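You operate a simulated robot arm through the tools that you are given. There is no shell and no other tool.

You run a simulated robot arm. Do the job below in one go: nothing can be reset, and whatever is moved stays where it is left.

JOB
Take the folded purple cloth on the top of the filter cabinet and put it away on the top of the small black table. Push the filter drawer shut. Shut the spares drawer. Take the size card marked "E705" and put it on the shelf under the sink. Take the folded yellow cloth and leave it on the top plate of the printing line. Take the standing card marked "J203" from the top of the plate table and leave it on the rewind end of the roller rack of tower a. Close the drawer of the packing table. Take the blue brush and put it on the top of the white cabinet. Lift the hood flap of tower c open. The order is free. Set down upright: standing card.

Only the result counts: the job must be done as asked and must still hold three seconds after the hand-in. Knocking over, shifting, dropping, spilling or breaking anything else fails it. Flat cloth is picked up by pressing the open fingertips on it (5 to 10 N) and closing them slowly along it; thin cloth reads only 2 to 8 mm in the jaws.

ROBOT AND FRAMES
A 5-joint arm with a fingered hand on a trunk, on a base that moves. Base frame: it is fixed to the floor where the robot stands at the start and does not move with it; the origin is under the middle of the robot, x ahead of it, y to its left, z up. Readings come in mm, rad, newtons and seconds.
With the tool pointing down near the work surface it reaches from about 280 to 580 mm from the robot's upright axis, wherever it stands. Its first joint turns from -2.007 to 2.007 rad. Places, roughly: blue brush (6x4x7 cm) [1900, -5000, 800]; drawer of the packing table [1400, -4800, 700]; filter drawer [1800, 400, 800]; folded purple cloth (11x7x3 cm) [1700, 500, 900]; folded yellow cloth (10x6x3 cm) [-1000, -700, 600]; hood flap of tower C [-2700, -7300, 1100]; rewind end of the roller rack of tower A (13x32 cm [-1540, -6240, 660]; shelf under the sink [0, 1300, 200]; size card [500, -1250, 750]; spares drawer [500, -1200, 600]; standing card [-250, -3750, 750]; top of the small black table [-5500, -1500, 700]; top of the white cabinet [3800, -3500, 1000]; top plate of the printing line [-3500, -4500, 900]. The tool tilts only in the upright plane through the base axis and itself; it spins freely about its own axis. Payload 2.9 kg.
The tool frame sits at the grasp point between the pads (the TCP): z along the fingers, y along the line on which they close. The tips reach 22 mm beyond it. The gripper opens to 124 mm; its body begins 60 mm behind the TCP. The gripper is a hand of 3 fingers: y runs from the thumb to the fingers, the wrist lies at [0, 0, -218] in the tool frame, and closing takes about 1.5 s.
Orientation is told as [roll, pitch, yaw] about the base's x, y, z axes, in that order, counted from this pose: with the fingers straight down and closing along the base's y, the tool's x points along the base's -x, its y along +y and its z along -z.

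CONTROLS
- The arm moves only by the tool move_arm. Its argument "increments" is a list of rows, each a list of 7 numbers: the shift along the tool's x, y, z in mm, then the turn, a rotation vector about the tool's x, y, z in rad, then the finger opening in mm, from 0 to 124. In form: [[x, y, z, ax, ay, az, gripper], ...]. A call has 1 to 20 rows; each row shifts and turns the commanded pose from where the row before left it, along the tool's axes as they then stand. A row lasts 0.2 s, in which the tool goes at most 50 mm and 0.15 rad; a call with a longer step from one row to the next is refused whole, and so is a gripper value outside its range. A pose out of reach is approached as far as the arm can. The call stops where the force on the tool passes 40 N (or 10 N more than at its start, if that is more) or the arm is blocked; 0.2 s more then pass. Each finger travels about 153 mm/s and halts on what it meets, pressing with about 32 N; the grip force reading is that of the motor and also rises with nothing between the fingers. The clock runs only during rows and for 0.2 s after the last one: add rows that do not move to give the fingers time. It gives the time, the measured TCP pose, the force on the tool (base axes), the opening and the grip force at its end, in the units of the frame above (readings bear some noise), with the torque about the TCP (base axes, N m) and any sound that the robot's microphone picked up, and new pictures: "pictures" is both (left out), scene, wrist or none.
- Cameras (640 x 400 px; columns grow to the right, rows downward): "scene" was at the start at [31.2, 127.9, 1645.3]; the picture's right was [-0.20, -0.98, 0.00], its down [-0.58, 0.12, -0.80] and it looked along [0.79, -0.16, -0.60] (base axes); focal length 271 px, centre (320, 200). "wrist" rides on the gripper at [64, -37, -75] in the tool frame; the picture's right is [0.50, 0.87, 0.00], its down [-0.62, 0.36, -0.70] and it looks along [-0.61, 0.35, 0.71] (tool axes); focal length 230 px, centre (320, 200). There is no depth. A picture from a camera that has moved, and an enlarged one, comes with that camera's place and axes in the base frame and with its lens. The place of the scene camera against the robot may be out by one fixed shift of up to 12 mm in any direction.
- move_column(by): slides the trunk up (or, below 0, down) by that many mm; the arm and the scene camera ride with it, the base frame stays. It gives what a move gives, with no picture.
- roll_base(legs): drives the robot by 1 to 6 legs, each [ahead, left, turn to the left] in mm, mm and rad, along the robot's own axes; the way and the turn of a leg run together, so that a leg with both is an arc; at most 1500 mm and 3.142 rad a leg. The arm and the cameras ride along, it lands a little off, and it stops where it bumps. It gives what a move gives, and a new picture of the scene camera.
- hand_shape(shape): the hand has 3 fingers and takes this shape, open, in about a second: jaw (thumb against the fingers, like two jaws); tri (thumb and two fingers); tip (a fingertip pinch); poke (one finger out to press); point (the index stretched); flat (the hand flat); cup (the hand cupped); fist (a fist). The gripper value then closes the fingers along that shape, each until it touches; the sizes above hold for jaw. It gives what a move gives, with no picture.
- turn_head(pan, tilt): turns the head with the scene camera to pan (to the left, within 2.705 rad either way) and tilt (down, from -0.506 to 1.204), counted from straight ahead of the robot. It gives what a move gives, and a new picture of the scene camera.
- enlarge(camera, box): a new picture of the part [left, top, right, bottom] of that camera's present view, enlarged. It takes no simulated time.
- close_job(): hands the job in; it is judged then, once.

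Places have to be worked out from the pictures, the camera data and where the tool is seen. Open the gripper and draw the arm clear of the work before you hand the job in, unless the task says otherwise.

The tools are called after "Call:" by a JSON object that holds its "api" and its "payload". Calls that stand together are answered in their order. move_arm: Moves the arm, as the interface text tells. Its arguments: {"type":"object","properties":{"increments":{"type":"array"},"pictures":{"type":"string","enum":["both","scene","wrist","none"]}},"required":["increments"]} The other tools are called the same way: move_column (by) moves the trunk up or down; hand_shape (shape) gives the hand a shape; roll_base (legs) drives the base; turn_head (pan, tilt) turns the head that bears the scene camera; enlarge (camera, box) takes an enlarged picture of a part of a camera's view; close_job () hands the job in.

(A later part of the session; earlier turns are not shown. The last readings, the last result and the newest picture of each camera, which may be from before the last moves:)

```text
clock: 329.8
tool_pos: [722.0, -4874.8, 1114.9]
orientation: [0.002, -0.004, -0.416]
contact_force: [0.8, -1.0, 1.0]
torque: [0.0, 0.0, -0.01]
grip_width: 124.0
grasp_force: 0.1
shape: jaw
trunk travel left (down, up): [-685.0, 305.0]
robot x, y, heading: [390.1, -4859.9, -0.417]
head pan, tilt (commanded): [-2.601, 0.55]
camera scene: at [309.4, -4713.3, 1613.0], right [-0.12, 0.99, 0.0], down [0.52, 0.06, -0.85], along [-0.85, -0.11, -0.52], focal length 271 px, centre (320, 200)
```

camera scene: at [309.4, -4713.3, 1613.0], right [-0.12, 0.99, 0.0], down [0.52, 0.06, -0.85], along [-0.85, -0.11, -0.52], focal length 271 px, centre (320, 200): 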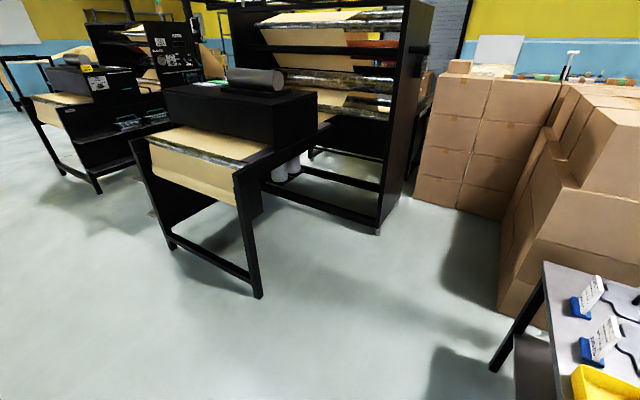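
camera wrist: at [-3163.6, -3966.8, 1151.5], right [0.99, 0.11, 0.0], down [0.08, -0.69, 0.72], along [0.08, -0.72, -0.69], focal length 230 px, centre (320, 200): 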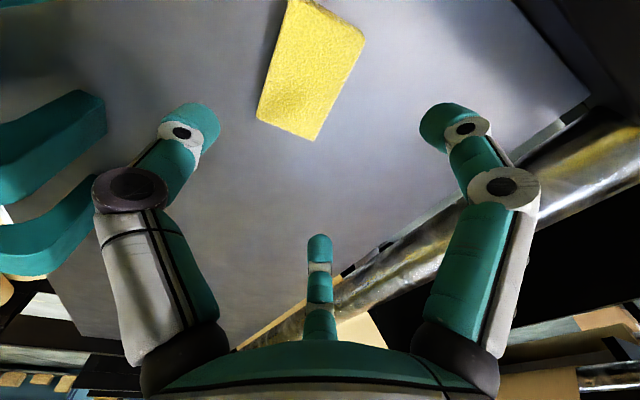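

The cards are at the lower right of this view; I turn the head the other way round to face them.

Call:
{"api": "turn_head", "payload": {"pan": 2.6, "tilt": 0.7}}

Call:
{"api": "enlarge", "payload": {"camera": "scene", "box": [180, 60, 440, 222]}}

```text
clock: 333.9
tool_pos: [722.6, -4875.2, 1115.2]
orientation: [0.002, -0.005, -0.414]
contact_force: [0.9, 0.4, -0.8]
torque: [-0.01, 0.01, 0.0]
grip_width: 124.1
grasp_force: 0.1
shape: jaw
trunk travel left (down, up): [-685.0, 305.0]
robot x, y, heading: [388.7, -4857.6, -0.418]
head pan, tilt (commanded): [2.601, 0.7]
camera scene: at [349.7, -4632.6, 1599.9], right [0.82, 0.57, 0.0], down [0.37, -0.53, -0.76], along [-0.44, 0.63, -0.64], focal length 271 px, centre (320, 200)
```

scene: 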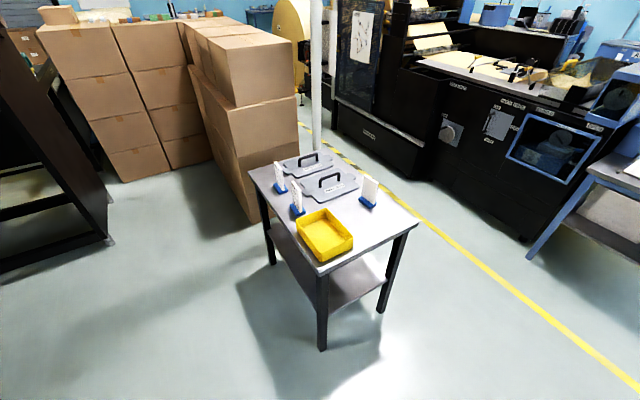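

```text
2.46 times, centred on (310, 141) of scene
camera zoom: at [349.7, -4632.6, 1599.9], right [0.82, 0.57, 0.0], down [0.37, -0.53, -0.76], along [-0.44, 0.63, -0.64], focal length 667 px, centre (345, 345)
```

zoom: 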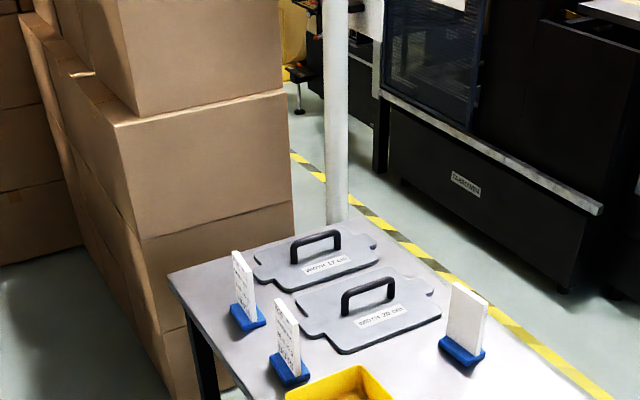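

I zoom in more on the two cards to read their marks.

Call:
{"api": "enlarge", "payload": {"camera": "scene", "box": [264, 150, 314, 222]}}

```text
5.56 times, centred on (289, 186) of scene
camera zoom: at [349.7, -4632.6, 1599.9], right [0.82, 0.57, 0.0], down [0.37, -0.53, -0.76], along [-0.44, 0.63, -0.64], focal length 1506 px, centre (492, 278)
```

zoom: 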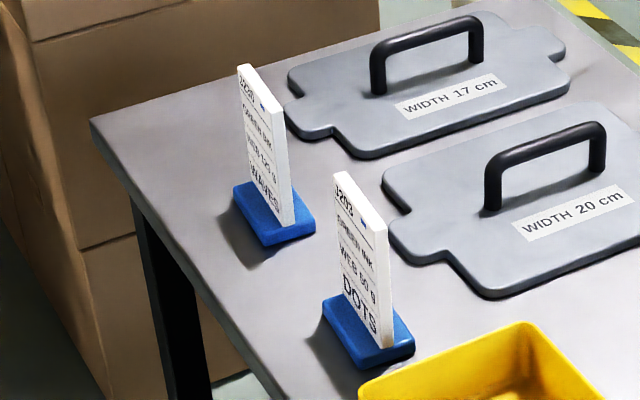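

The nearer card by the yellow tray looks like "J203 … DOTS", at about (-253,-3949), standing on a table of z≈775 with its top near 918 and its face toward -e2. I drive round behind the table to face it.

Call:
{"api": "roll_base", "payload": {"legs": [[0, 0, 1.578], [0, 954, 0], [80, 0, 0]]}}

Call:
{"api": "turn_head", "payload": {"pan": 0.1, "tilt": 0.8}}

Call:
{"api": "enlarge", "payload": {"camera": "scene", "box": [200, 100, 400, 225]}}

```text
clock: 343.4
tool_pos: [-454.8, -4082.9, 1115.2]
orientation: [0.001, -0.001, 1.181]
contact_force: [0.5, -0.4, -0.5]
torque: [0.01, 0.01, -0.01]
grip_width: 123.8
grasp_force: 0.1
shape: jaw
trunk travel left (down, up): [-685.0, 305.0]
robot x, y, heading: [-464.2, -4414.8, 1.178]
head pan, tilt (commanded): [2.601, 0.7]
camera scene: at [-682.3, -4464.9, 1600.0], right [-0.59, 0.8, 0.0], down [0.52, 0.38, -0.77], along [-0.62, -0.45, -0.64], focal length 271 px, centre (320, 200)
```

scene: 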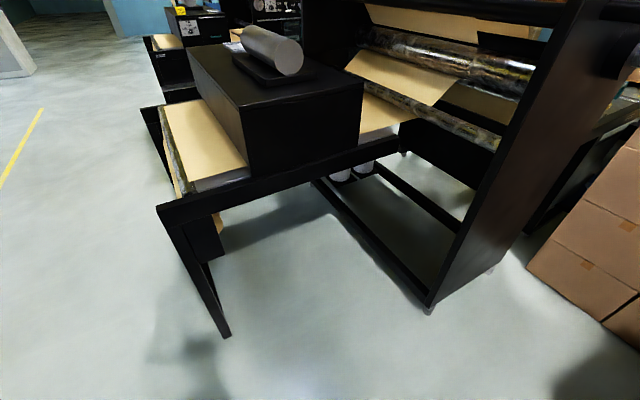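

```text
clock: 345.6
tool_pos: [-456.3, -4084.3, 1116.0]
orientation: [0.002, -0.005, 1.182]
contact_force: [-0.2, 0.8, -0.2]
torque: [0.03, 0.05, 0.0]
grip_width: 124.1
grasp_force: 0.1
shape: jaw
trunk travel left (down, up): [-685.0, 305.0]
robot x, y, heading: [-461.4, -4416.7, 1.176]
head pan, tilt (commanded): [0.099, 0.799]
camera scene: at [-591.1, -4338.5, 1591.6], right [0.96, -0.29, 0.0], down [-0.21, -0.69, -0.7], along [0.2, 0.67, -0.72], focal length 271 px, centre (320, 200)
```

scene: 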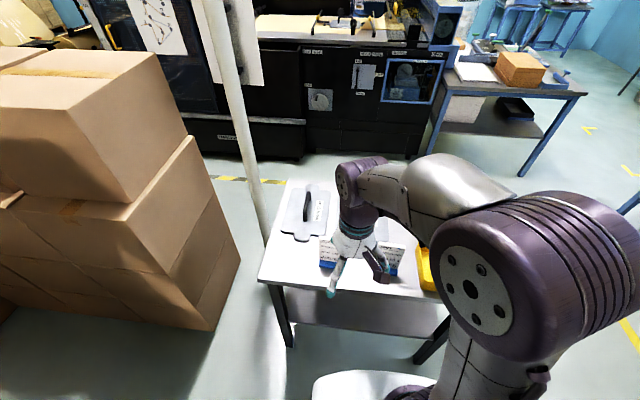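

```text
3.20 times, centred on (300, 162) of scene
camera zoom: at [-591.1, -4338.5, 1591.6], right [0.96, -0.29, 0.0], down [-0.21, -0.69, -0.7], along [0.2, 0.67, -0.72], focal length 867 px, centre (384, 320)
```

zoom: 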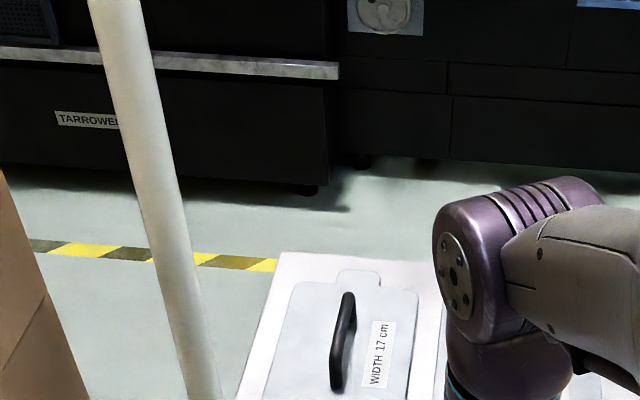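

The cards are right below the hand. I zoom in on them.

Call:
{"api": "enlarge", "payload": {"camera": "scene", "box": [300, 215, 440, 302]}}

Call:
{"api": "enlarge", "payload": {"camera": "wrist", "box": [160, 0, 480, 200]}}

```text
4.57 times, centred on (370, 258) of scene
camera zoom: at [-591.1, -4338.5, 1591.6], right [0.96, -0.29, 0.0], down [-0.21, -0.69, -0.7], along [0.2, 0.67, -0.72], focal length 1239 px, centre (91, -67)
```

zoom: 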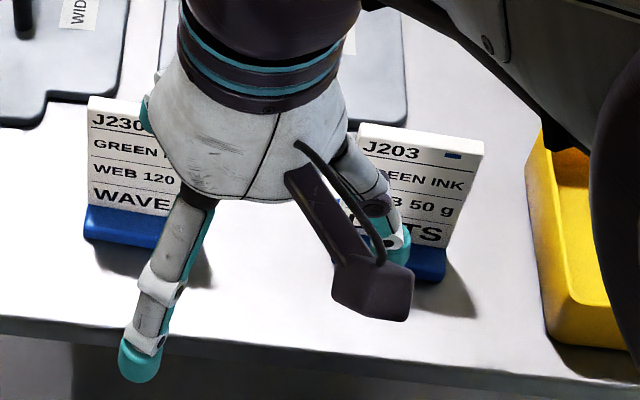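

```text
2.00 times, centred on (320, 100) of wrist
camera zoom: at [-446.4, -4157.3, 1189.4], right [-0.99, -0.13, 0.0], down [-0.09, 0.7, 0.7], along [-0.09, 0.7, -0.71], focal length 460 px, centre (320, 400)
```

zoom: 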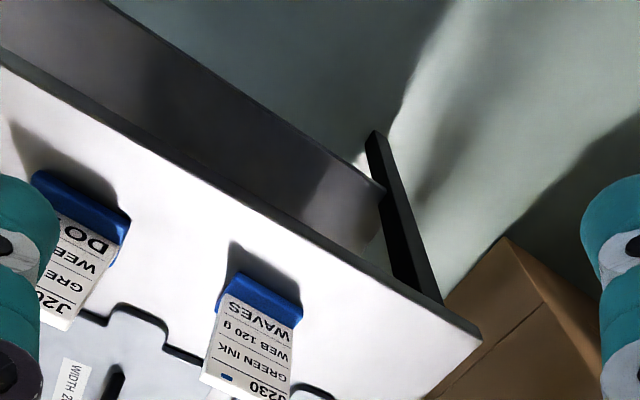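

Confirmed: the right card is J203, centred at about (-250,-3950), its plane at about -28°. I move above it and spin the hand so the fingers close across its thickness.

Call:
{"api": "move_arm", "payload": {"increments": [[-33.7, -23.3, 0, 0, 0, 0, 110], [-33.7, -23.3, 0, 0, 0, 0, 110], [-33.7, -23.3, 0, 0, 0, 0, 110], [-33.7, -23.3, 0, 0, 0, 0, 110], [-33.7, -23.3, 0, 0, 0, 0, 110], [-33.7, -23.3, 0, 0, 0, 0, 110], [0, 0, 0, 0, 0, -0.147, 110], [0, 0, 0, 0, 0, -0.147, 110], [0, 0, 0, 0, 0, -0.147, 110], [0, 0, 0, 0, 0, -0.147, 110], [0, 0, 0, 0, 0, -0.147, 110], [0, 0, 0, 0, 0, -0.147, 110], [0, 0, 0, 0, 0, -0.147, 110], [0, 0, 0, 0, 0, -0.147, 110], [0, 0, 0, 0, 0, -0.147, 110], [0, 0, 0, 0, 0, -0.147, 110], [0, 0, 0, 0, 0, 0, 110]], "pictures": "both"}}

```text
clock: 349.2
tool_pos: [-274.4, -3939.0, 1115.7]
orientation: [-0.004, -0.002, 2.638]
contact_force: [0.1, 0.0, 0.8]
torque: [0.0, 0.02, -0.02]
grip_width: 110.2
grasp_force: 0.0
shape: jaw
out of reach, approached as far as the arm can: row 16
trunk travel left (down, up): [-685.0, 305.0]
robot x, y, heading: [-464.7, -4415.0, 1.177]
head pan, tilt (commanded): [0.099, 0.799]
camera scene: at [-590.0, -4338.9, 1591.8], right [0.96, -0.29, 0.0], down [-0.21, -0.69, -0.7], along [0.2, 0.67, -0.72], focal length 271 px, centre (320, 200)
camera wrist: at [-200.6, -3938.1, 1190.2], right [0.02, -1.0, 0.0], down [-0.71, -0.02, 0.7], along [-0.7, -0.01, -0.71], focal length 230 px, centre (320, 200)
```

scene: 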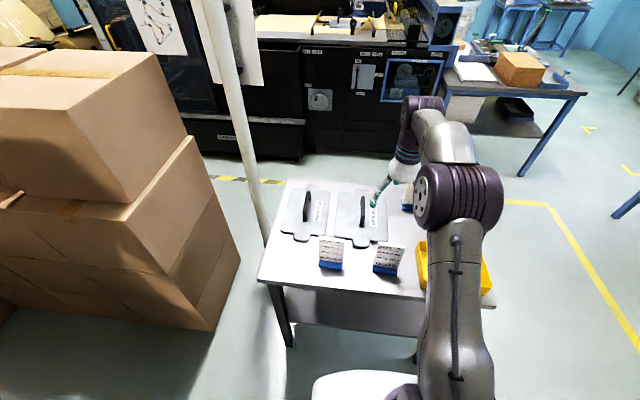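
wrist: 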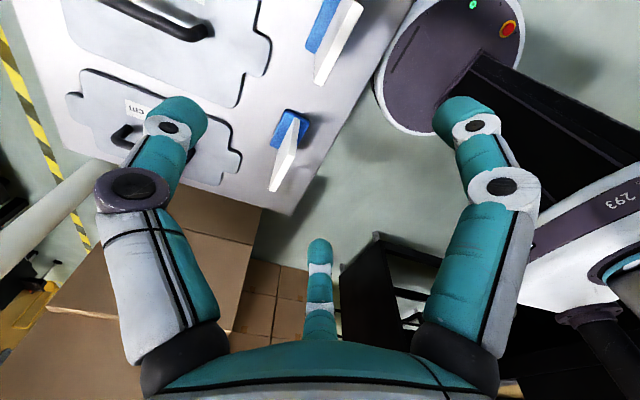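

Both cards are now clearly visible in the scene camera. I enlarge to refine J203's position.

Call:
{"api": "enlarge", "payload": {"camera": "scene", "box": [300, 220, 440, 307]}}

Call:
{"api": "enlarge", "payload": {"camera": "wrist", "box": [200, 0, 420, 220]}}

```text
4.57 times, centred on (370, 264) of scene
camera zoom: at [-590.0, -4338.9, 1591.8], right [0.96, -0.29, 0.0], down [-0.21, -0.69, -0.7], along [0.2, 0.67, -0.72], focal length 1239 px, centre (91, -90)
```

zoom: 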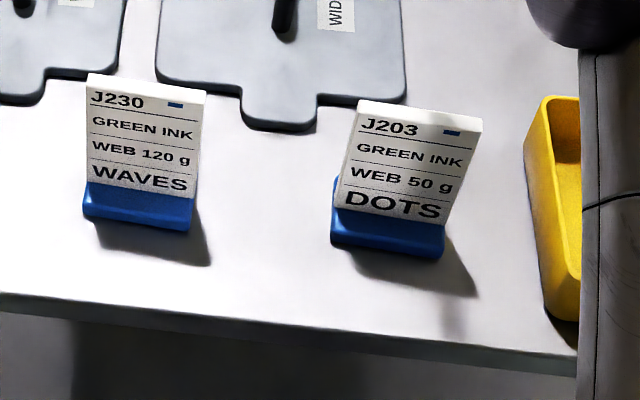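

```text
1.82 times, centred on (310, 110) of wrist
camera zoom: at [-200.6, -3938.1, 1190.2], right [0.02, -1.0, 0.0], down [-0.71, -0.02, 0.7], along [-0.7, -0.01, -0.71], focal length 418 px, centre (338, 364)
```

zoom: 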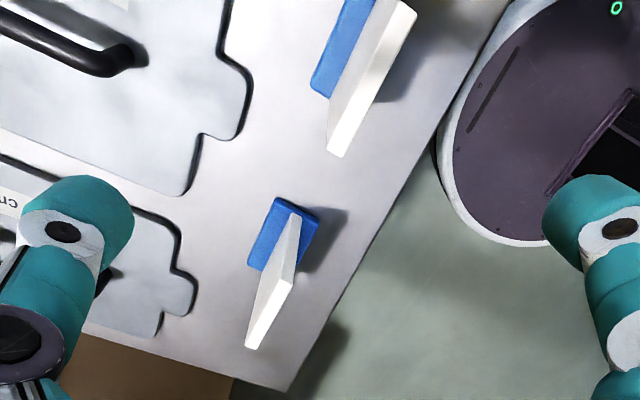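

The wrist view puts the card at tool offset (25,7). I descend 110 mm first (still above the card) and re-measure before the final alignment.

Call:
{"api": "move_arm", "payload": {"increments": [[0, 0, 30, 0, 0, 0, 110], [0, 0, 30, 0, 0, 0, 110], [0, 0, 30, 0, 0, 0, 110], [0, 0, 20, 0, 0, 0, 110], [0, 0, 0, 0, 0, 0, 110]], "pictures": "wrist"}}

Call:
{"api": "enlarge", "payload": {"camera": "wrist", "box": [200, 0, 420, 220]}}

```text
clock: 350.4
tool_pos: [-278.5, -3936.7, 1005.3]
orientation: [-0.004, -0.001, 2.645]
contact_force: [0.7, -0.9, 0.6]
torque: [0.01, -0.01, 0.03]
grip_width: 110.0
grasp_force: 0.0
shape: jaw
out of reach, approached as far as the arm can: row 3
trunk travel left (down, up): [-685.0, 305.0]
robot x, y, heading: [-462.4, -4414.8, 1.177]
head pan, tilt (commanded): [0.099, 0.799]
camera wrist: at [-204.5, -3935.6, 1080.0], right [0.03, -1.0, 0.0], down [-0.71, -0.02, 0.7], along [-0.7, -0.02, -0.71], focal length 230 px, centre (320, 200)
```

wrist: 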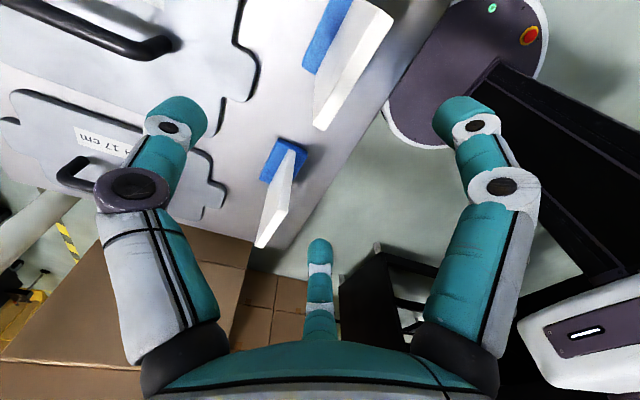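

```text
1.82 times, centred on (310, 110) of wrist
camera zoom: at [-204.5, -3935.6, 1080.0], right [0.03, -1.0, 0.0], down [-0.71, -0.02, 0.7], along [-0.7, -0.02, -0.71], focal length 418 px, centre (338, 364)
```

zoom: 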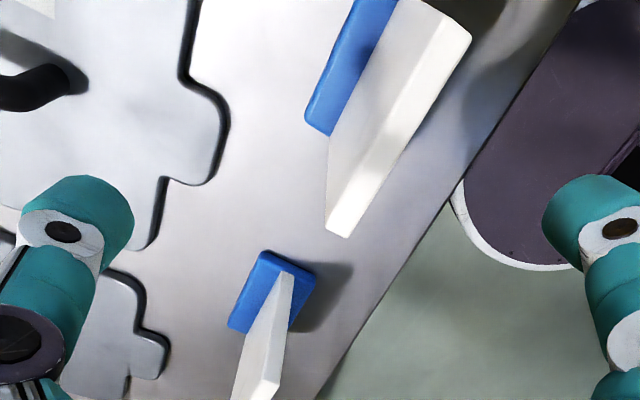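

Card spans tool x -11…68 at y≈5. I shift to centre on it and descend so the fingers straddle its upper half.

Call:
{"api": "move_arm", "payload": {"increments": [[14, 2.8, 0, 0, 0, 0, 110], [14, 2.7, 0, 0, 0, 0, 110], [0, 0, 30, 0, 0, 0, 110], [0, 0, 0, 0, 0, 0, 110]], "pictures": "wrist"}}

Call:
{"api": "enlarge", "payload": {"camera": "wrist", "box": [200, 0, 440, 220]}}

```text
clock: 351.4
tool_pos: [-281.6, -3945.6, 975.7]
orientation: [-0.004, -0.001, 2.644]
contact_force: [0.2, -0.3, -0.1]
torque: [-0.02, -0.01, 0.0]
grip_width: 110.3
grasp_force: 0.1
shape: jaw
out of reach, approached as far as the arm can: row 1, 2
trunk travel left (down, up): [-685.0, 305.0]
robot x, y, heading: [-462.3, -4419.7, 1.177]
head pan, tilt (commanded): [0.099, 0.799]
camera wrist: at [-207.6, -3943.9, 1049.8], right [0.03, -1.0, 0.0], down [-0.71, -0.02, 0.7], along [-0.7, -0.02, -0.71], focal length 230 px, centre (320, 200)
```

wrist: 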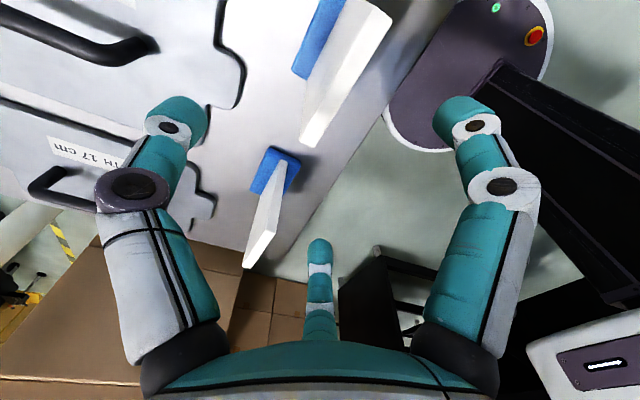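

```text
1.82 times, centred on (320, 110) of wrist
camera zoom: at [-207.6, -3943.9, 1049.8], right [0.03, -1.0, 0.0], down [-0.71, -0.02, 0.7], along [-0.7, -0.02, -0.71], focal length 418 px, centre (320, 364)
```

zoom: 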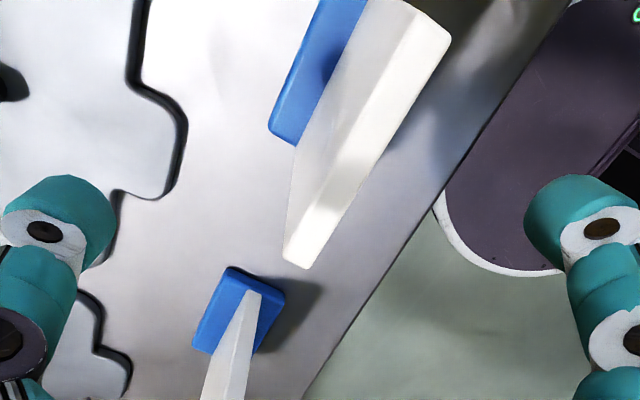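

The hand can't move further that way — the tool spin seems near a limit. I lift a bit and shift the base to the right so the same hand direction needs less spin.

Call:
{"api": "move_arm", "payload": {"increments": [[0, 0, -40, 0, 0, 0, 110], [0, 0, -40, 0, 0, 0, 110]], "pictures": "none"}}

Call:
{"api": "roll_base", "payload": {"legs": [[40, -175, 0]]}}

Call:
{"api": "move_arm", "payload": {"increments": [[0, 0, 0, 0, 0, 0, 110]], "pictures": "none"}}

```text
clock: 352.0
tool_pos: [-281.9, -3945.3, 1056.8]
orientation: [-0.003, -0.001, 2.645]
contact_force: [0.4, 0.1, -0.8]
torque: [0.02, 0.0, 0.0]
grip_width: 110.2
grasp_force: 0.0
shape: jaw
trunk travel left (down, up): [-685.0, 305.0]
robot x, y, heading: [-465.3, -4413.7, 1.177]
head pan, tilt (commanded): [0.099, 0.799]
```

```text
clock: 353.6
tool_pos: [-103.7, -3976.4, 1056.7]
orientation: [-0.004, -0.001, 2.645]
contact_force: [0.1, -0.3, -0.5]
torque: [-0.01, 0.0, 0.0]
grip_width: 110.0
grasp_force: 0.1
shape: jaw
trunk travel left (down, up): [-685.0, 305.0]
robot x, y, heading: [-288.5, -4446.4, 1.181]
head pan, tilt (commanded): [0.099, 0.799]
camera scene: at [-412.9, -4369.1, 1591.8], right [0.96, -0.29, 0.0], down [-0.21, -0.69, -0.7], along [0.2, 0.67, -0.72], focal length 271 px, centre (320, 200)
```

scene: 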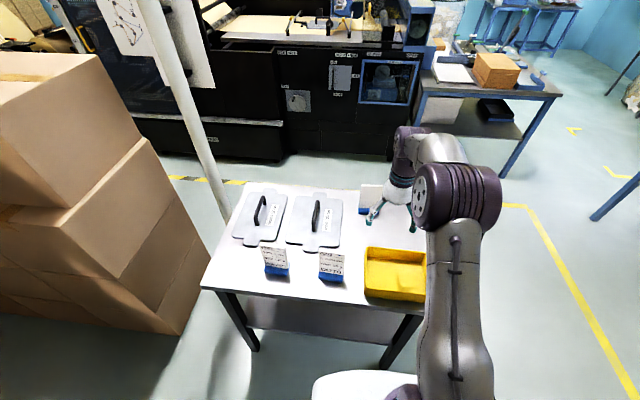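

```text
clock: 353.9
tool_pos: [-104.5, -3975.6, 1056.1]
orientation: [-0.003, 0.001, 2.645]
contact_force: [0.0, -0.9, 0.5]
torque: [-0.02, -0.01, 0.03]
grip_width: 110.3
grasp_force: 0.0
shape: jaw
trunk travel left (down, up): [-685.0, 305.0]
robot x, y, heading: [-287.5, -4450.3, 1.179]
head pan, tilt (commanded): [0.099, 0.799]
```

Now I move the hand back over the card from this new stance.

Call:
{"api": "move_arm", "payload": {"increments": [[-36, 13.5, 0, 0, 0, 0, 110], [-36, 13.5, 0, 0, 0, 0, 110], [-36, 13.5, 0, 0, 0, 0, 110], [-36, 13.5, 0, 0, 0, 0, 110], [0, 0, 30, 0, 0, 0, 110], [0, 0, 30, 0, 0, 0, 110], [0, 0, 15, 0, 0, 0, 110], [0, 0, 0, 0, 0, 0, 110]], "pictures": "wrist"}}

Call:
{"api": "enlarge", "payload": {"camera": "wrist", "box": [200, 0, 440, 220]}}

```text
clock: 355.8
tool_pos: [-255.8, -3954.5, 980.1]
orientation: [-0.002, -0.002, 2.644]
contact_force: [-0.1, 0.1, 1.0]
torque: [0.02, 0.01, -0.03]
grip_width: 110.3
grasp_force: 0.1
shape: jaw
trunk travel left (down, up): [-685.0, 305.0]
robot x, y, heading: [-289.6, -4443.2, 1.169]
head pan, tilt (commanded): [0.099, 0.799]
camera wrist: at [-182.8, -3953.6, 1055.4], right [0.03, -1.0, 0.0], down [-0.71, -0.02, 0.7], along [-0.7, -0.02, -0.71], focal length 230 px, centre (320, 200)
```

wrist: 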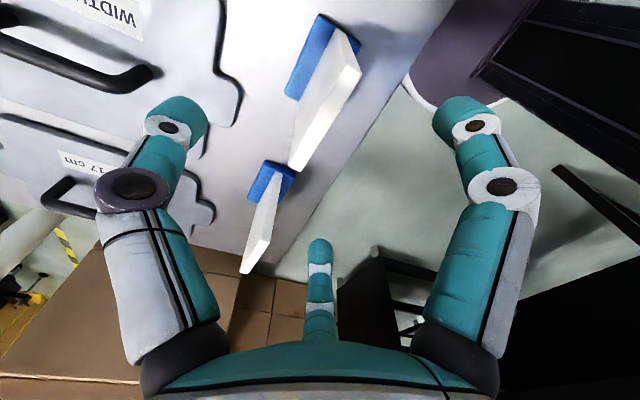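

```text
1.82 times, centred on (320, 110) of wrist
camera zoom: at [-182.8, -3953.6, 1055.4], right [0.03, -1.0, 0.0], down [-0.71, -0.02, 0.7], along [-0.7, -0.02, -0.71], focal length 418 px, centre (320, 364)
```

zoom: 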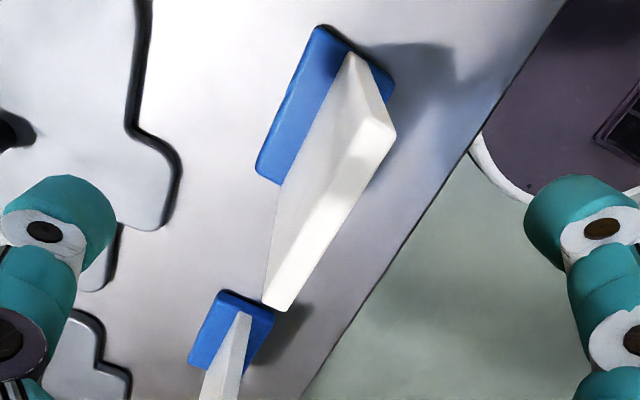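

The card is centred at tool (1,-1). I descend so the fingers straddle its upper part.

Call:
{"api": "move_arm", "payload": {"increments": [[1, -1, 28, 0, 0, 0, 110], [0, 0, 28, 0, 0, 0, 110], [0, 0, 25, 0, 0, 0, 110], [0, 0, 20, 0, 0, 0, 110], [0, 0, 0, 0, 0, 0, 110]], "pictures": "both"}}

```text
clock: 356.9
tool_pos: [-254.2, -3953.6, 879.3]
orientation: [-0.004, -0.001, 2.646]
contact_force: [-0.4, -0.6, 0.0]
torque: [-0.01, -0.01, 0.03]
grip_width: 110.3
grasp_force: 0.0
shape: jaw
trunk travel left (down, up): [-685.0, 305.0]
robot x, y, heading: [-288.3, -4445.8, 1.181]
head pan, tilt (commanded): [0.099, 0.799]
camera scene: at [-414.0, -4369.2, 1591.7], right [0.96, -0.29, 0.0], down [-0.21, -0.69, -0.7], along [0.2, 0.67, -0.72], focal length 271 px, centre (320, 200)
camera wrist: at [-180.8, -3952.6, 954.5], right [0.03, -1.0, 0.0], down [-0.71, -0.02, 0.7], along [-0.7, -0.02, -0.71], focal length 230 px, centre (320, 200)
```

scene: 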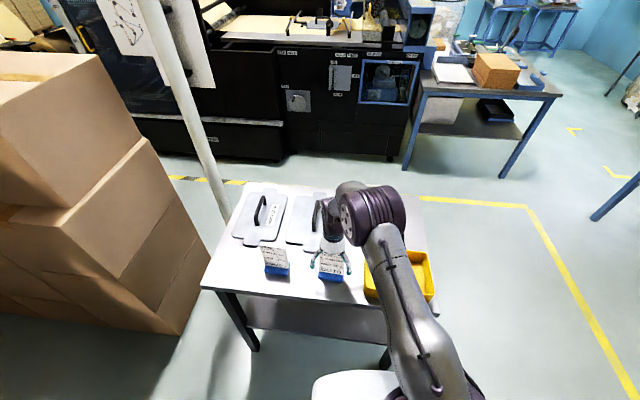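
wrist: 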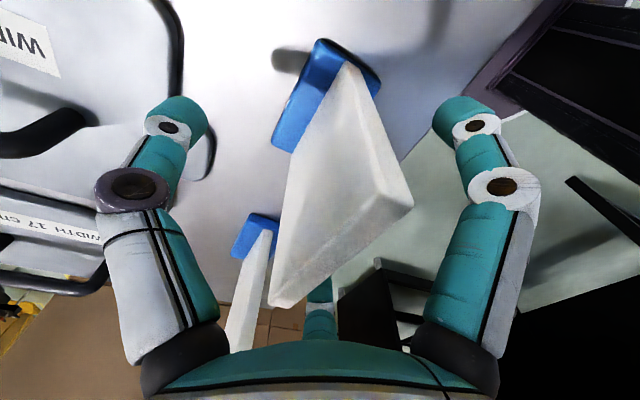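

The card stands right in the middle between the fingers. I close slowly on it.

Call:
{"api": "move_arm", "payload": {"increments": [[0, 0, 0, 0, 0, 0, 90], [0, 0, 0, 0, 0, 0, 72], [0, 0, 0, 0, 0, 0, 56], [0, 0, 0, 0, 0, 0, 42], [0, 0, 0, 0, 0, 0, 30], [0, 0, 0, 0, 0, 0, 20], [0, 0, 0, 0, 0, 0, 12], [0, 0, 0, 0, 0, 0, 5], [0, 0, 0, 0, 0, 0, 0], [0, 0, 0, 0, 0, 0, 0]], "pictures": "wrist"}}

```text
clock: 359.1
tool_pos: [-254.3, -3953.1, 880.4]
orientation: [-0.003, -0.002, 2.645]
contact_force: [0.3, 1.3, 0.3]
torque: [-0.01, -0.01, -0.02]
grip_width: 11.0
grasp_force: 32.3
shape: jaw
trunk travel left (down, up): [-685.0, 305.0]
robot x, y, heading: [-283.7, -4446.9, 1.175]
head pan, tilt (commanded): [0.099, 0.799]
camera wrist: at [-180.8, -3952.4, 954.7], right [0.03, -1.0, 0.0], down [-0.71, -0.02, 0.7], along [-0.7, -0.02, -0.71], focal length 230 px, centre (320, 200)
```

wrist: 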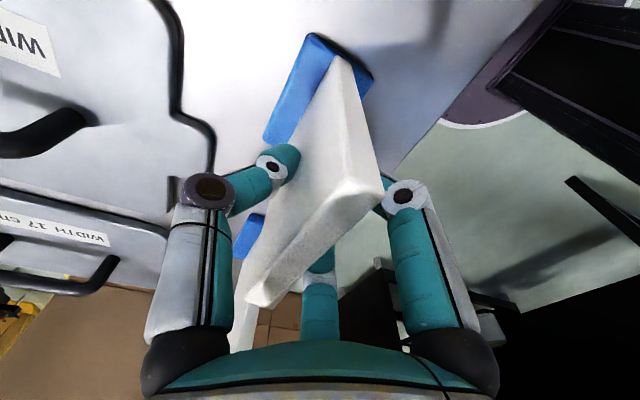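

Gripped at 11 mm. I lift the card straight up.

Call:
{"api": "move_arm", "payload": {"increments": [[0, 0, -8, 0, 0, 0, 0], [0, 0, -15, 0, 0, 0, 0], [0, 0, -30, 0, 0, 0, 0], [0, 0, -40, 0, 0, 0, 0], [0, 0, -40, 0, 0, 0, 0], [0, 0, -40, 0, 0, 0, 0], [0, 0, -40, 0, 0, 0, 0], [0, 0, 0, 0, 0, 0, 0]], "pictures": "both"}}

```text
clock: 360.9
tool_pos: [-255.4, -3953.3, 1091.8]
orientation: [-0.003, 0.001, 2.643]
contact_force: [0.8, 0.5, -1.6]
torque: [0.0, 0.03, 0.0]
grip_width: 11.2
grasp_force: 32.2
shape: jaw
trunk travel left (down, up): [-685.0, 305.0]
robot x, y, heading: [-280.9, -4446.9, 1.173]
head pan, tilt (commanded): [0.099, 0.799]
camera scene: at [-413.9, -4368.4, 1591.6], right [0.96, -0.29, 0.0], down [-0.21, -0.69, -0.7], along [0.2, 0.67, -0.72], focal length 271 px, centre (320, 200)
camera wrist: at [-181.1, -3952.9, 1166.9], right [0.03, -1.0, 0.0], down [-0.71, -0.02, 0.7], along [-0.7, -0.02, -0.71], focal length 230 px, centre (320, 200)
```

scene: 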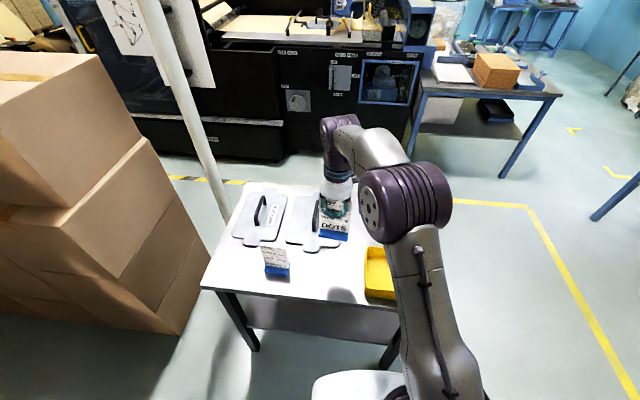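
wrist: 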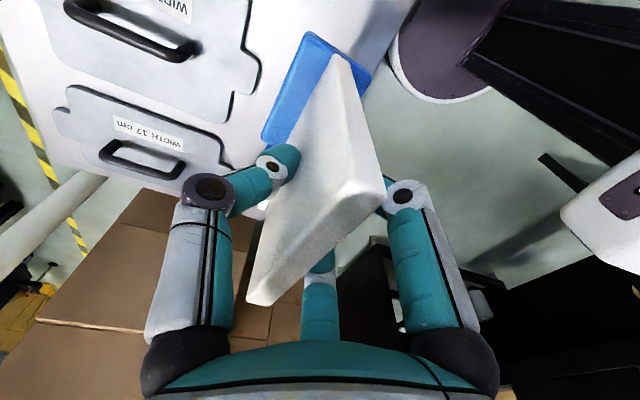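

J203 is in hand with its foot about 105 mm below the TCP. I retract the arm and drive toward tower A's rewind end.

Call:
{"api": "move_arm", "payload": {"increments": [[17.4, 36.1, 0, 0, 0, 0, 0], [17.4, 36.1, 0, 0, 0, 0, 0], [17.4, 36.1, 0, 0, 0, 0, 0], [17.4, 36.1, 0, 0, 0, 0, 0], [0, 0, 0, 0, 0, 0, 0]], "pictures": "none"}}

Call:
{"api": "roll_base", "payload": {"legs": [[-150, 0, 0], [0, 0, 1.558], [-231, 0, 0], [0, 1000, 0]]}}

Call:
{"api": "turn_head", "payload": {"pan": 0.5, "tilt": 0.45}}

```text
clock: 362.1
tool_pos: [-261.7, -4113.6, 1091.4]
orientation: [-0.003, -0.001, 2.644]
contact_force: [-0.3, 0.0, -1.2]
torque: [-0.01, 0.02, 0.0]
grip_width: 11.3
grasp_force: 31.7
shape: jaw
trunk travel left (down, up): [-685.0, 305.0]
robot x, y, heading: [-287.8, -4447.8, 1.173]
head pan, tilt (commanded): [0.099, 0.799]
```

```text
clock: 373.4
tool_pos: [-861.1, -5570.2, 1092.2]
orientation: [-0.004, -0.001, -2.08]
contact_force: [0.4, -0.5, -1.1]
torque: [-0.01, 0.0, -0.02]
grip_width: 11.0
grasp_force: 32.1
shape: jaw
trunk travel left (down, up): [-685.0, 305.0]
robot x, y, heading: [-530.6, -5599.3, 2.732]
head pan, tilt (commanded): [0.099, 0.799]
camera scene: at [-602.9, -5729.8, 1591.6], right [0.3, 0.95, 0.0], down [0.68, -0.22, -0.7], along [-0.66, 0.21, -0.72], focal length 271 px, centre (320, 200)
```

scene: 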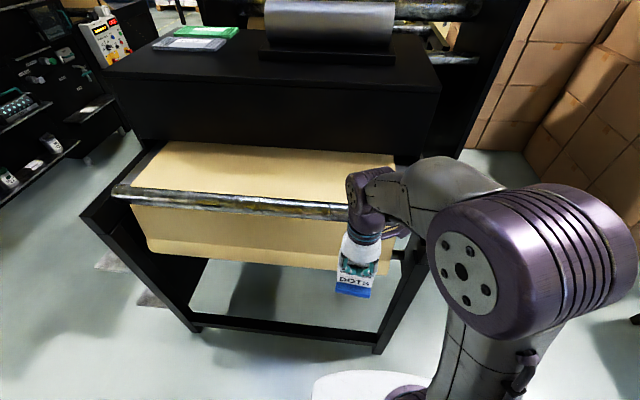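

```text
clock: 374.3
tool_pos: [-863.2, -5569.5, 1091.6]
orientation: [-0.003, -0.001, -2.08]
contact_force: [0.2, -0.5, -0.5]
torque: [0.0, 0.02, -0.01]
grip_width: 11.0
grasp_force: 32.2
shape: jaw
trunk travel left (down, up): [-685.0, 305.0]
robot x, y, heading: [-533.2, -5601.6, 2.734]
head pan, tilt (commanded): [0.499, 0.45]
camera scene: at [-617.4, -5762.3, 1622.0], right [-0.09, 1.0, 0.0], down [0.43, 0.04, -0.9], along [-0.9, -0.08, -0.44], focal length 271 px, centre (320, 200)
```

scene: 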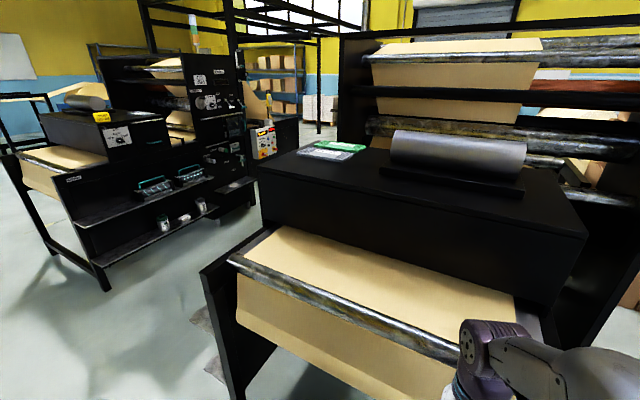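

The roller rack should be on the left side of the near machine. I enlarge to see it and the neighbouring tower.

Call:
{"api": "enlarge", "payload": {"camera": "scene", "box": [20, 90, 300, 400]}}

Call:
{"api": "roll_base", "payload": {"legs": [[0, 1000, 0]]}}

Call:
{"api": "turn_head", "payload": {"pan": 0.1, "tilt": 0.55}}

```text
1.29 times, centred on (160, 245) of scene
camera zoom: at [-617.4, -5762.3, 1622.0], right [-0.09, 1.0, 0.0], down [0.43, 0.04, -0.9], along [-0.9, -0.08, -0.44], focal length 350 px, centre (526, 142)
```

zoom: 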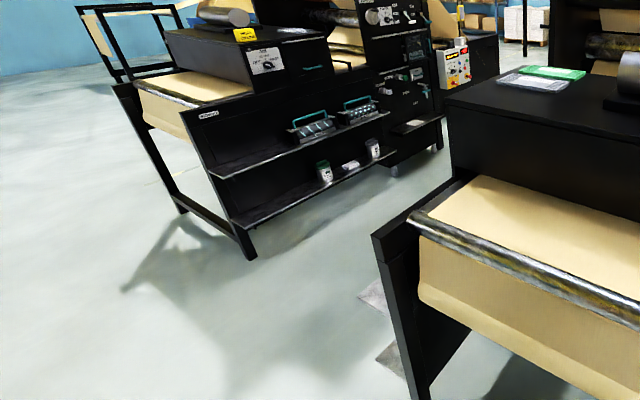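

```text
clock: 379.5
tool_pos: [-1257.1, -6490.5, 1091.5]
orientation: [-0.003, -0.001, -2.079]
contact_force: [-0.3, -0.1, -0.2]
torque: [-0.02, 0.02, 0.02]
grip_width: 11.0
grasp_force: 32.2
shape: jaw
trunk travel left (down, up): [-685.0, 305.0]
robot x, y, heading: [-923.3, -6518.1, 2.731]
head pan, tilt (commanded): [0.499, 0.45]
camera scene: at [-1012.3, -6683.2, 1622.0], right [-0.09, 1.0, 0.0], down [0.43, 0.04, -0.9], along [-0.9, -0.08, -0.44], focal length 271 px, centre (320, 200)
```

scene: 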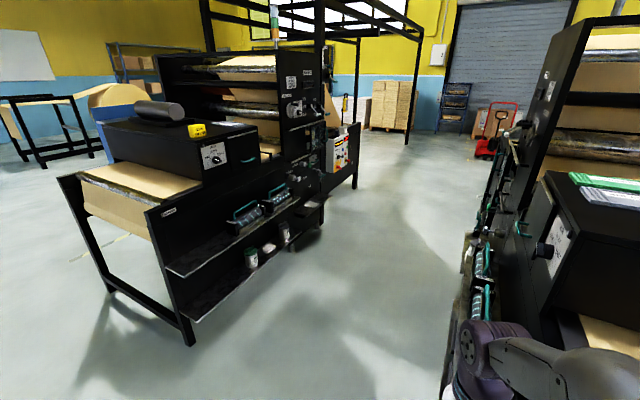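

```text
clock: 380.4
tool_pos: [-1257.4, -6489.8, 1093.3]
orientation: [-0.004, 0.0, -2.078]
contact_force: [-0.1, 0.0, -0.5]
torque: [0.03, -0.01, 0.01]
grip_width: 11.2
grasp_force: 32.0
shape: jaw
trunk travel left (down, up): [-685.0, 305.0]
robot x, y, heading: [-924.9, -6519.1, 2.739]
head pan, tilt (commanded): [0.099, 0.55]
camera scene: at [-1006.3, -6647.3, 1613.0], right [0.3, 0.95, 0.0], down [0.5, -0.16, -0.85], along [-0.81, 0.26, -0.52], focal length 271 px, centre (320, 200)
```

scene: 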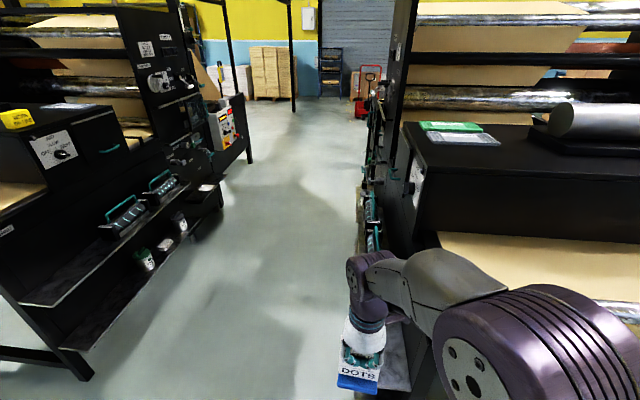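

Tower A is the one on the right, its side rack facing the lane between the towers; the target shelf end is near (1082,-6335) in room terms. I drive into the lane and turn to face the rack.

Call:
{"api": "roll_base", "payload": {"legs": [[0, 520, -0.008], [640, 0, 0], [0, 0, -1.57]]}}

Call:
{"api": "turn_head", "payload": {"pan": 0.0, "tilt": 0.75}}

```text
clock: 390.4
tool_pos: [-1691.4, -6408.9, 1091.6]
orientation: [-0.004, -0.001, 2.633]
contact_force: [-0.6, 0.0, -0.4]
torque: [-0.02, -0.01, -0.02]
grip_width: 11.2
grasp_force: 31.7
shape: jaw
trunk travel left (down, up): [-685.0, 305.0]
robot x, y, heading: [-1719.0, -6739.3, 1.163]
head pan, tilt (commanded): [0.099, 0.55]
camera scene: at [-1843.4, -6651.4, 1613.0], right [0.95, -0.3, 0.0], down [-0.16, -0.5, -0.85], along [0.26, 0.81, -0.52], focal length 271 px, centre (320, 200)
```

scene: 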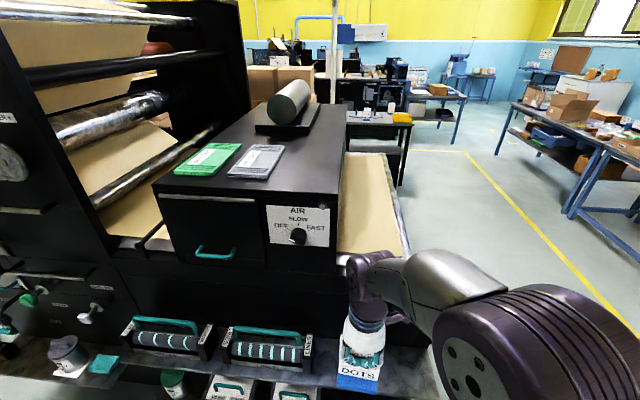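

```text
clock: 391.1
tool_pos: [-1691.6, -6408.2, 1091.6]
orientation: [-0.002, -0.001, 2.632]
contact_force: [0.2, -0.8, 0.5]
torque: [0.01, 0.01, 0.02]
grip_width: 10.9
grasp_force: 31.9
shape: jaw
trunk travel left (down, up): [-685.0, 305.0]
robot x, y, heading: [-1716.2, -6740.8, 1.164]
head pan, tilt (commanded): [0.0, 0.75]
camera scene: at [-1837.9, -6660.9, 1595.7], right [0.92, -0.4, 0.0], down [-0.27, -0.63, -0.73], along [0.29, 0.67, -0.68], focal length 271 px, centre (320, 200)
```

scene: 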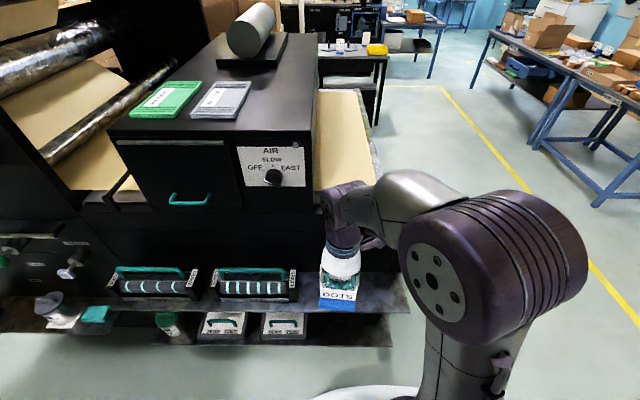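

The free right end of tower A's upper rack shelf is in view at about z=660, b -6400…-6270. I shift the base slightly right and move the card above that shelf end.

Call:
{"api": "roll_base", "payload": {"legs": [[20, -60, 0]]}}

Call:
{"api": "move_arm", "payload": {"increments": [[0, -36, 0, 0, 0, 0, 0], [0, -36, 0, 0, 0, 0, 0], [0, -36, 0, 0, 0, 0, 0], [0, -36, 0, 0, 0, 0, 0], [-2, -33, 0, 0, 0, 0, 0], [0, 0, 0, 0, 0, 0, 0]], "pictures": "none"}}

Call:
{"api": "move_column", "payload": {"by": -180}}

Call:
{"api": "move_arm", "payload": {"increments": [[0, 0, 0, 0, 0, 0, 0]], "pictures": "both"}}

```text
clock: 392.1
tool_pos: [-1626.7, -6412.1, 1090.9]
orientation: [-0.001, -0.001, 2.633]
contact_force: [0.4, 0.7, -0.7]
torque: [-0.03, 0.03, 0.01]
grip_width: 10.9
grasp_force: 31.9
shape: jaw
trunk travel left (down, up): [-685.0, 305.0]
robot x, y, heading: [-1659.1, -6745.2, 1.156]
head pan, tilt (commanded): [0.0, 0.75]
camera scene: at [-1773.7, -6666.4, 1595.8], right [0.92, -0.4, 0.0], down [-0.27, -0.63, -0.73], along [0.29, 0.67, -0.68], focal length 271 px, centre (320, 200)
```

scene: 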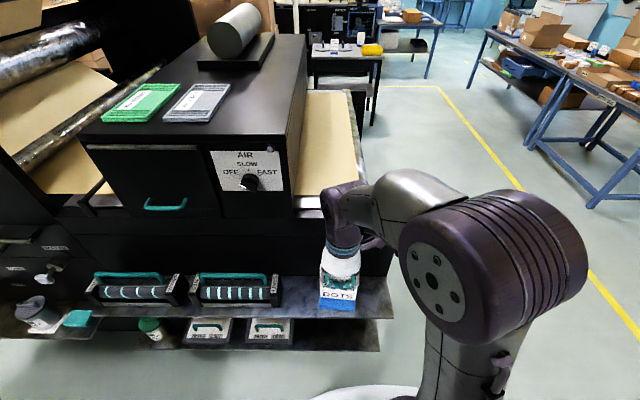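

```text
clock: 393.5
tool_pos: [-1545.2, -6257.9, 1091.7]
orientation: [-0.004, -0.001, 2.631]
contact_force: [-0.4, -0.5, -0.4]
torque: [-0.03, -0.02, 0.0]
grip_width: 10.8
grasp_force: 31.5
shape: jaw
trunk travel left (down, up): [-685.0, 305.0]
robot x, y, heading: [-1657.3, -6747.1, 1.165]
head pan, tilt (commanded): [0.0, 0.75]
```

```text
clock: 395.5
tool_pos: [-1545.0, -6257.5, 912.7]
orientation: [-0.003, -0.001, 2.632]
contact_force: [-0.1, -0.4, -0.3]
torque: [-0.02, 0.01, -0.03]
grip_width: 11.0
grasp_force: 32.0
shape: jaw
trunk travel left (down, up): [-505.0, 485.0]
robot x, y, heading: [-1656.7, -6747.0, 1.166]
head pan, tilt (commanded): [0.0, 0.75]
```

```text
clock: 395.9
tool_pos: [-1544.1, -6257.3, 911.8]
orientation: [-0.001, 0.001, 2.631]
contact_force: [0.2, 0.3, -0.2]
torque: [-0.01, -0.02, -0.03]
grip_width: 10.8
grasp_force: 31.7
shape: jaw
trunk travel left (down, up): [-505.0, 485.0]
robot x, y, heading: [-1658.7, -6747.1, 1.165]
head pan, tilt (commanded): [0.0, 0.75]
camera scene: at [-1775.4, -6666.2, 1415.7], right [0.92, -0.4, 0.0], down [-0.27, -0.63, -0.73], along [0.29, 0.67, -0.68], focal length 271 px, centre (320, 200)
camera wrist: at [-1470.7, -6256.7, 987.0], right [0.01, -1.0, 0.0], down [-0.71, -0.01, 0.7], along [-0.7, -0.01, -0.71], focal length 230 px, centre (320, 200)
```

scene: 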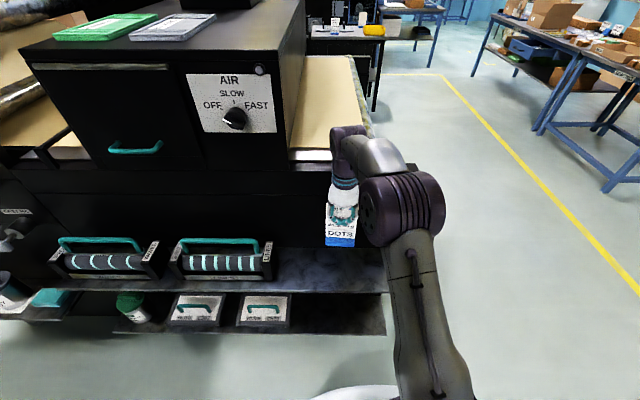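
wrist: 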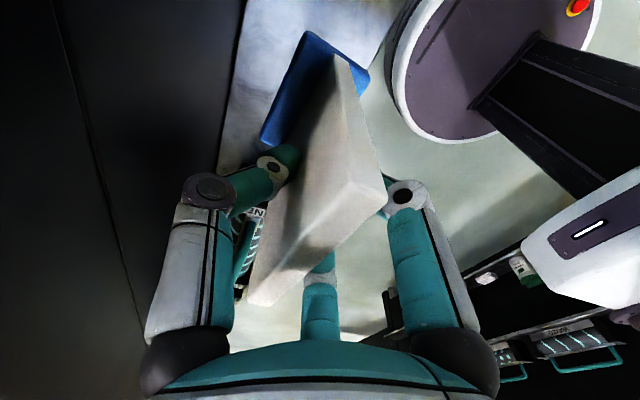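

The card hovers over the shelf, about 90 mm from the wall and 50 mm from the front edge, which fits its foot well. I lower toward the shelf.

Call:
{"api": "move_arm", "payload": {"increments": [[0, 0, 30, 0, 0, 0, 0], [0, 0, 30, 0, 0, 0, 0], [0, 0, 30, 0, 0, 0, 0], [0, 0, 25, 0, 0, 0, 0], [0, 0, 10, 0, 0, 0, 0], [0, 0, 0, 0, 0, 0, 0]], "pictures": "both"}}

Call:
{"api": "move_arm", "payload": {"increments": [[0, 0, 4, 0, 0, 0, 0], [0, 0, 4, 0, 0, 0, 0]], "pictures": "none"}}

```text
clock: 397.3
tool_pos: [-1544.3, -6256.0, 786.4]
orientation: [-0.002, 0.001, 2.632]
contact_force: [0.2, 0.2, -0.9]
torque: [0.01, -0.01, -0.01]
grip_width: 10.7
grasp_force: 32.0
shape: jaw
trunk travel left (down, up): [-505.0, 485.0]
robot x, y, heading: [-1652.4, -6748.3, 1.162]
head pan, tilt (commanded): [0.0, 0.75]
camera scene: at [-1775.4, -6666.2, 1415.6], right [0.92, -0.4, 0.0], down [-0.27, -0.63, -0.73], along [0.29, 0.67, -0.68], focal length 271 px, centre (320, 200)
camera wrist: at [-1471.1, -6256.6, 861.1], right [0.01, -1.0, 0.0], down [-0.71, -0.01, 0.7], along [-0.7, -0.01, -0.71], focal length 230 px, centre (320, 200)
```

scene: 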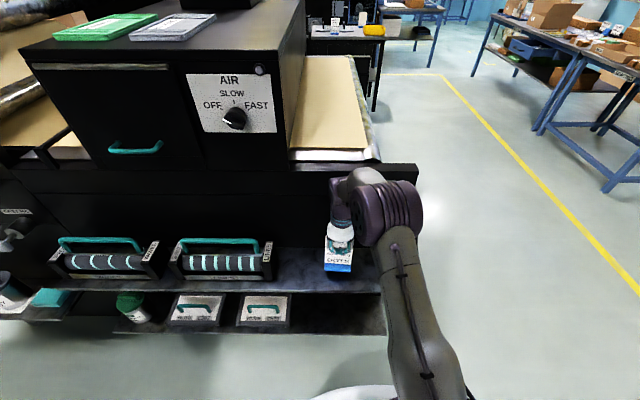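
wrist: 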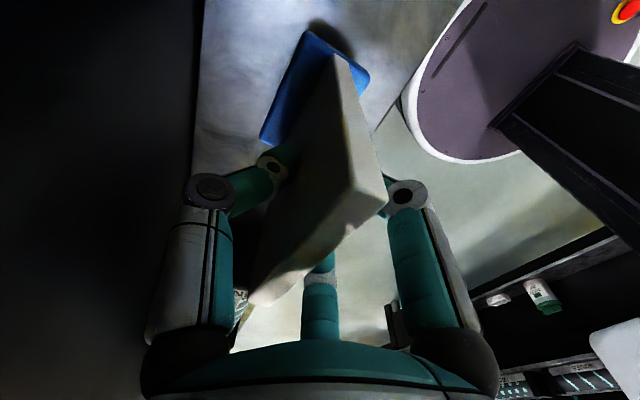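

```text
clock: 397.9
tool_pos: [-1544.6, -6256.6, 780.4]
orientation: [-0.003, -0.001, 2.632]
contact_force: [-0.1, 0.2, -0.8]
torque: [-0.06, -0.03, -0.02]
grip_width: 11.0
grasp_force: 31.9
shape: jaw
trunk travel left (down, up): [-505.0, 485.0]
robot x, y, heading: [-1658.7, -6750.1, 1.167]
head pan, tilt (commanded): [0.0, 0.75]
```

No contact at TCP z≈780; I continue down gently.

Call:
{"api": "move_arm", "payload": {"increments": [[0, 0, 4, 0, 0, 0, 0], [0, 0, 3, 0, 0, 0, 0]], "pictures": "none"}}

Call:
{"api": "move_arm", "payload": {"increments": [[0, 0, 3, 0, 0, 0, 0], [0, 0, 2, 0, 0, 0, 0]], "pictures": "none"}}

Call:
{"api": "move_arm", "payload": {"increments": [[0, 0, 2, 0, 0, 0, 0], [0, 0, 2, 0, 0, 0, 0]], "pictures": "none"}}

```text
clock: 398.5
tool_pos: [-1544.9, -6257.2, 773.0]
orientation: [-0.002, -0.001, 2.633]
contact_force: [0.6, 0.3, -1.0]
torque: [-0.02, -0.02, 0.0]
grip_width: 11.0
grasp_force: 32.1
shape: jaw
trunk travel left (down, up): [-505.0, 485.0]
robot x, y, heading: [-1657.2, -6746.3, 1.164]
head pan, tilt (commanded): [0.0, 0.75]
```

```text
clock: 399.1
tool_pos: [-1545.3, -6256.4, 766.6]
orientation: [-0.003, -0.002, 2.631]
contact_force: [-0.4, 0.7, -0.9]
torque: [0.01, 0.0, -0.02]
grip_width: 11.0
grasp_force: 31.8
shape: jaw
trunk travel left (down, up): [-505.0, 485.0]
robot x, y, heading: [-1656.1, -6742.8, 1.167]
head pan, tilt (commanded): [0.0, 0.75]
```

```text
clock: 399.7
tool_pos: [-1544.0, -6256.2, 762.1]
orientation: [-0.004, 0.0, 2.632]
contact_force: [-1.1, 0.6, -0.8]
torque: [0.0, -0.01, -0.02]
grip_width: 10.8
grasp_force: 31.7
shape: jaw
trunk travel left (down, up): [-505.0, 485.0]
robot x, y, heading: [-1656.7, -6745.0, 1.167]
head pan, tilt (commanded): [0.0, 0.75]
```

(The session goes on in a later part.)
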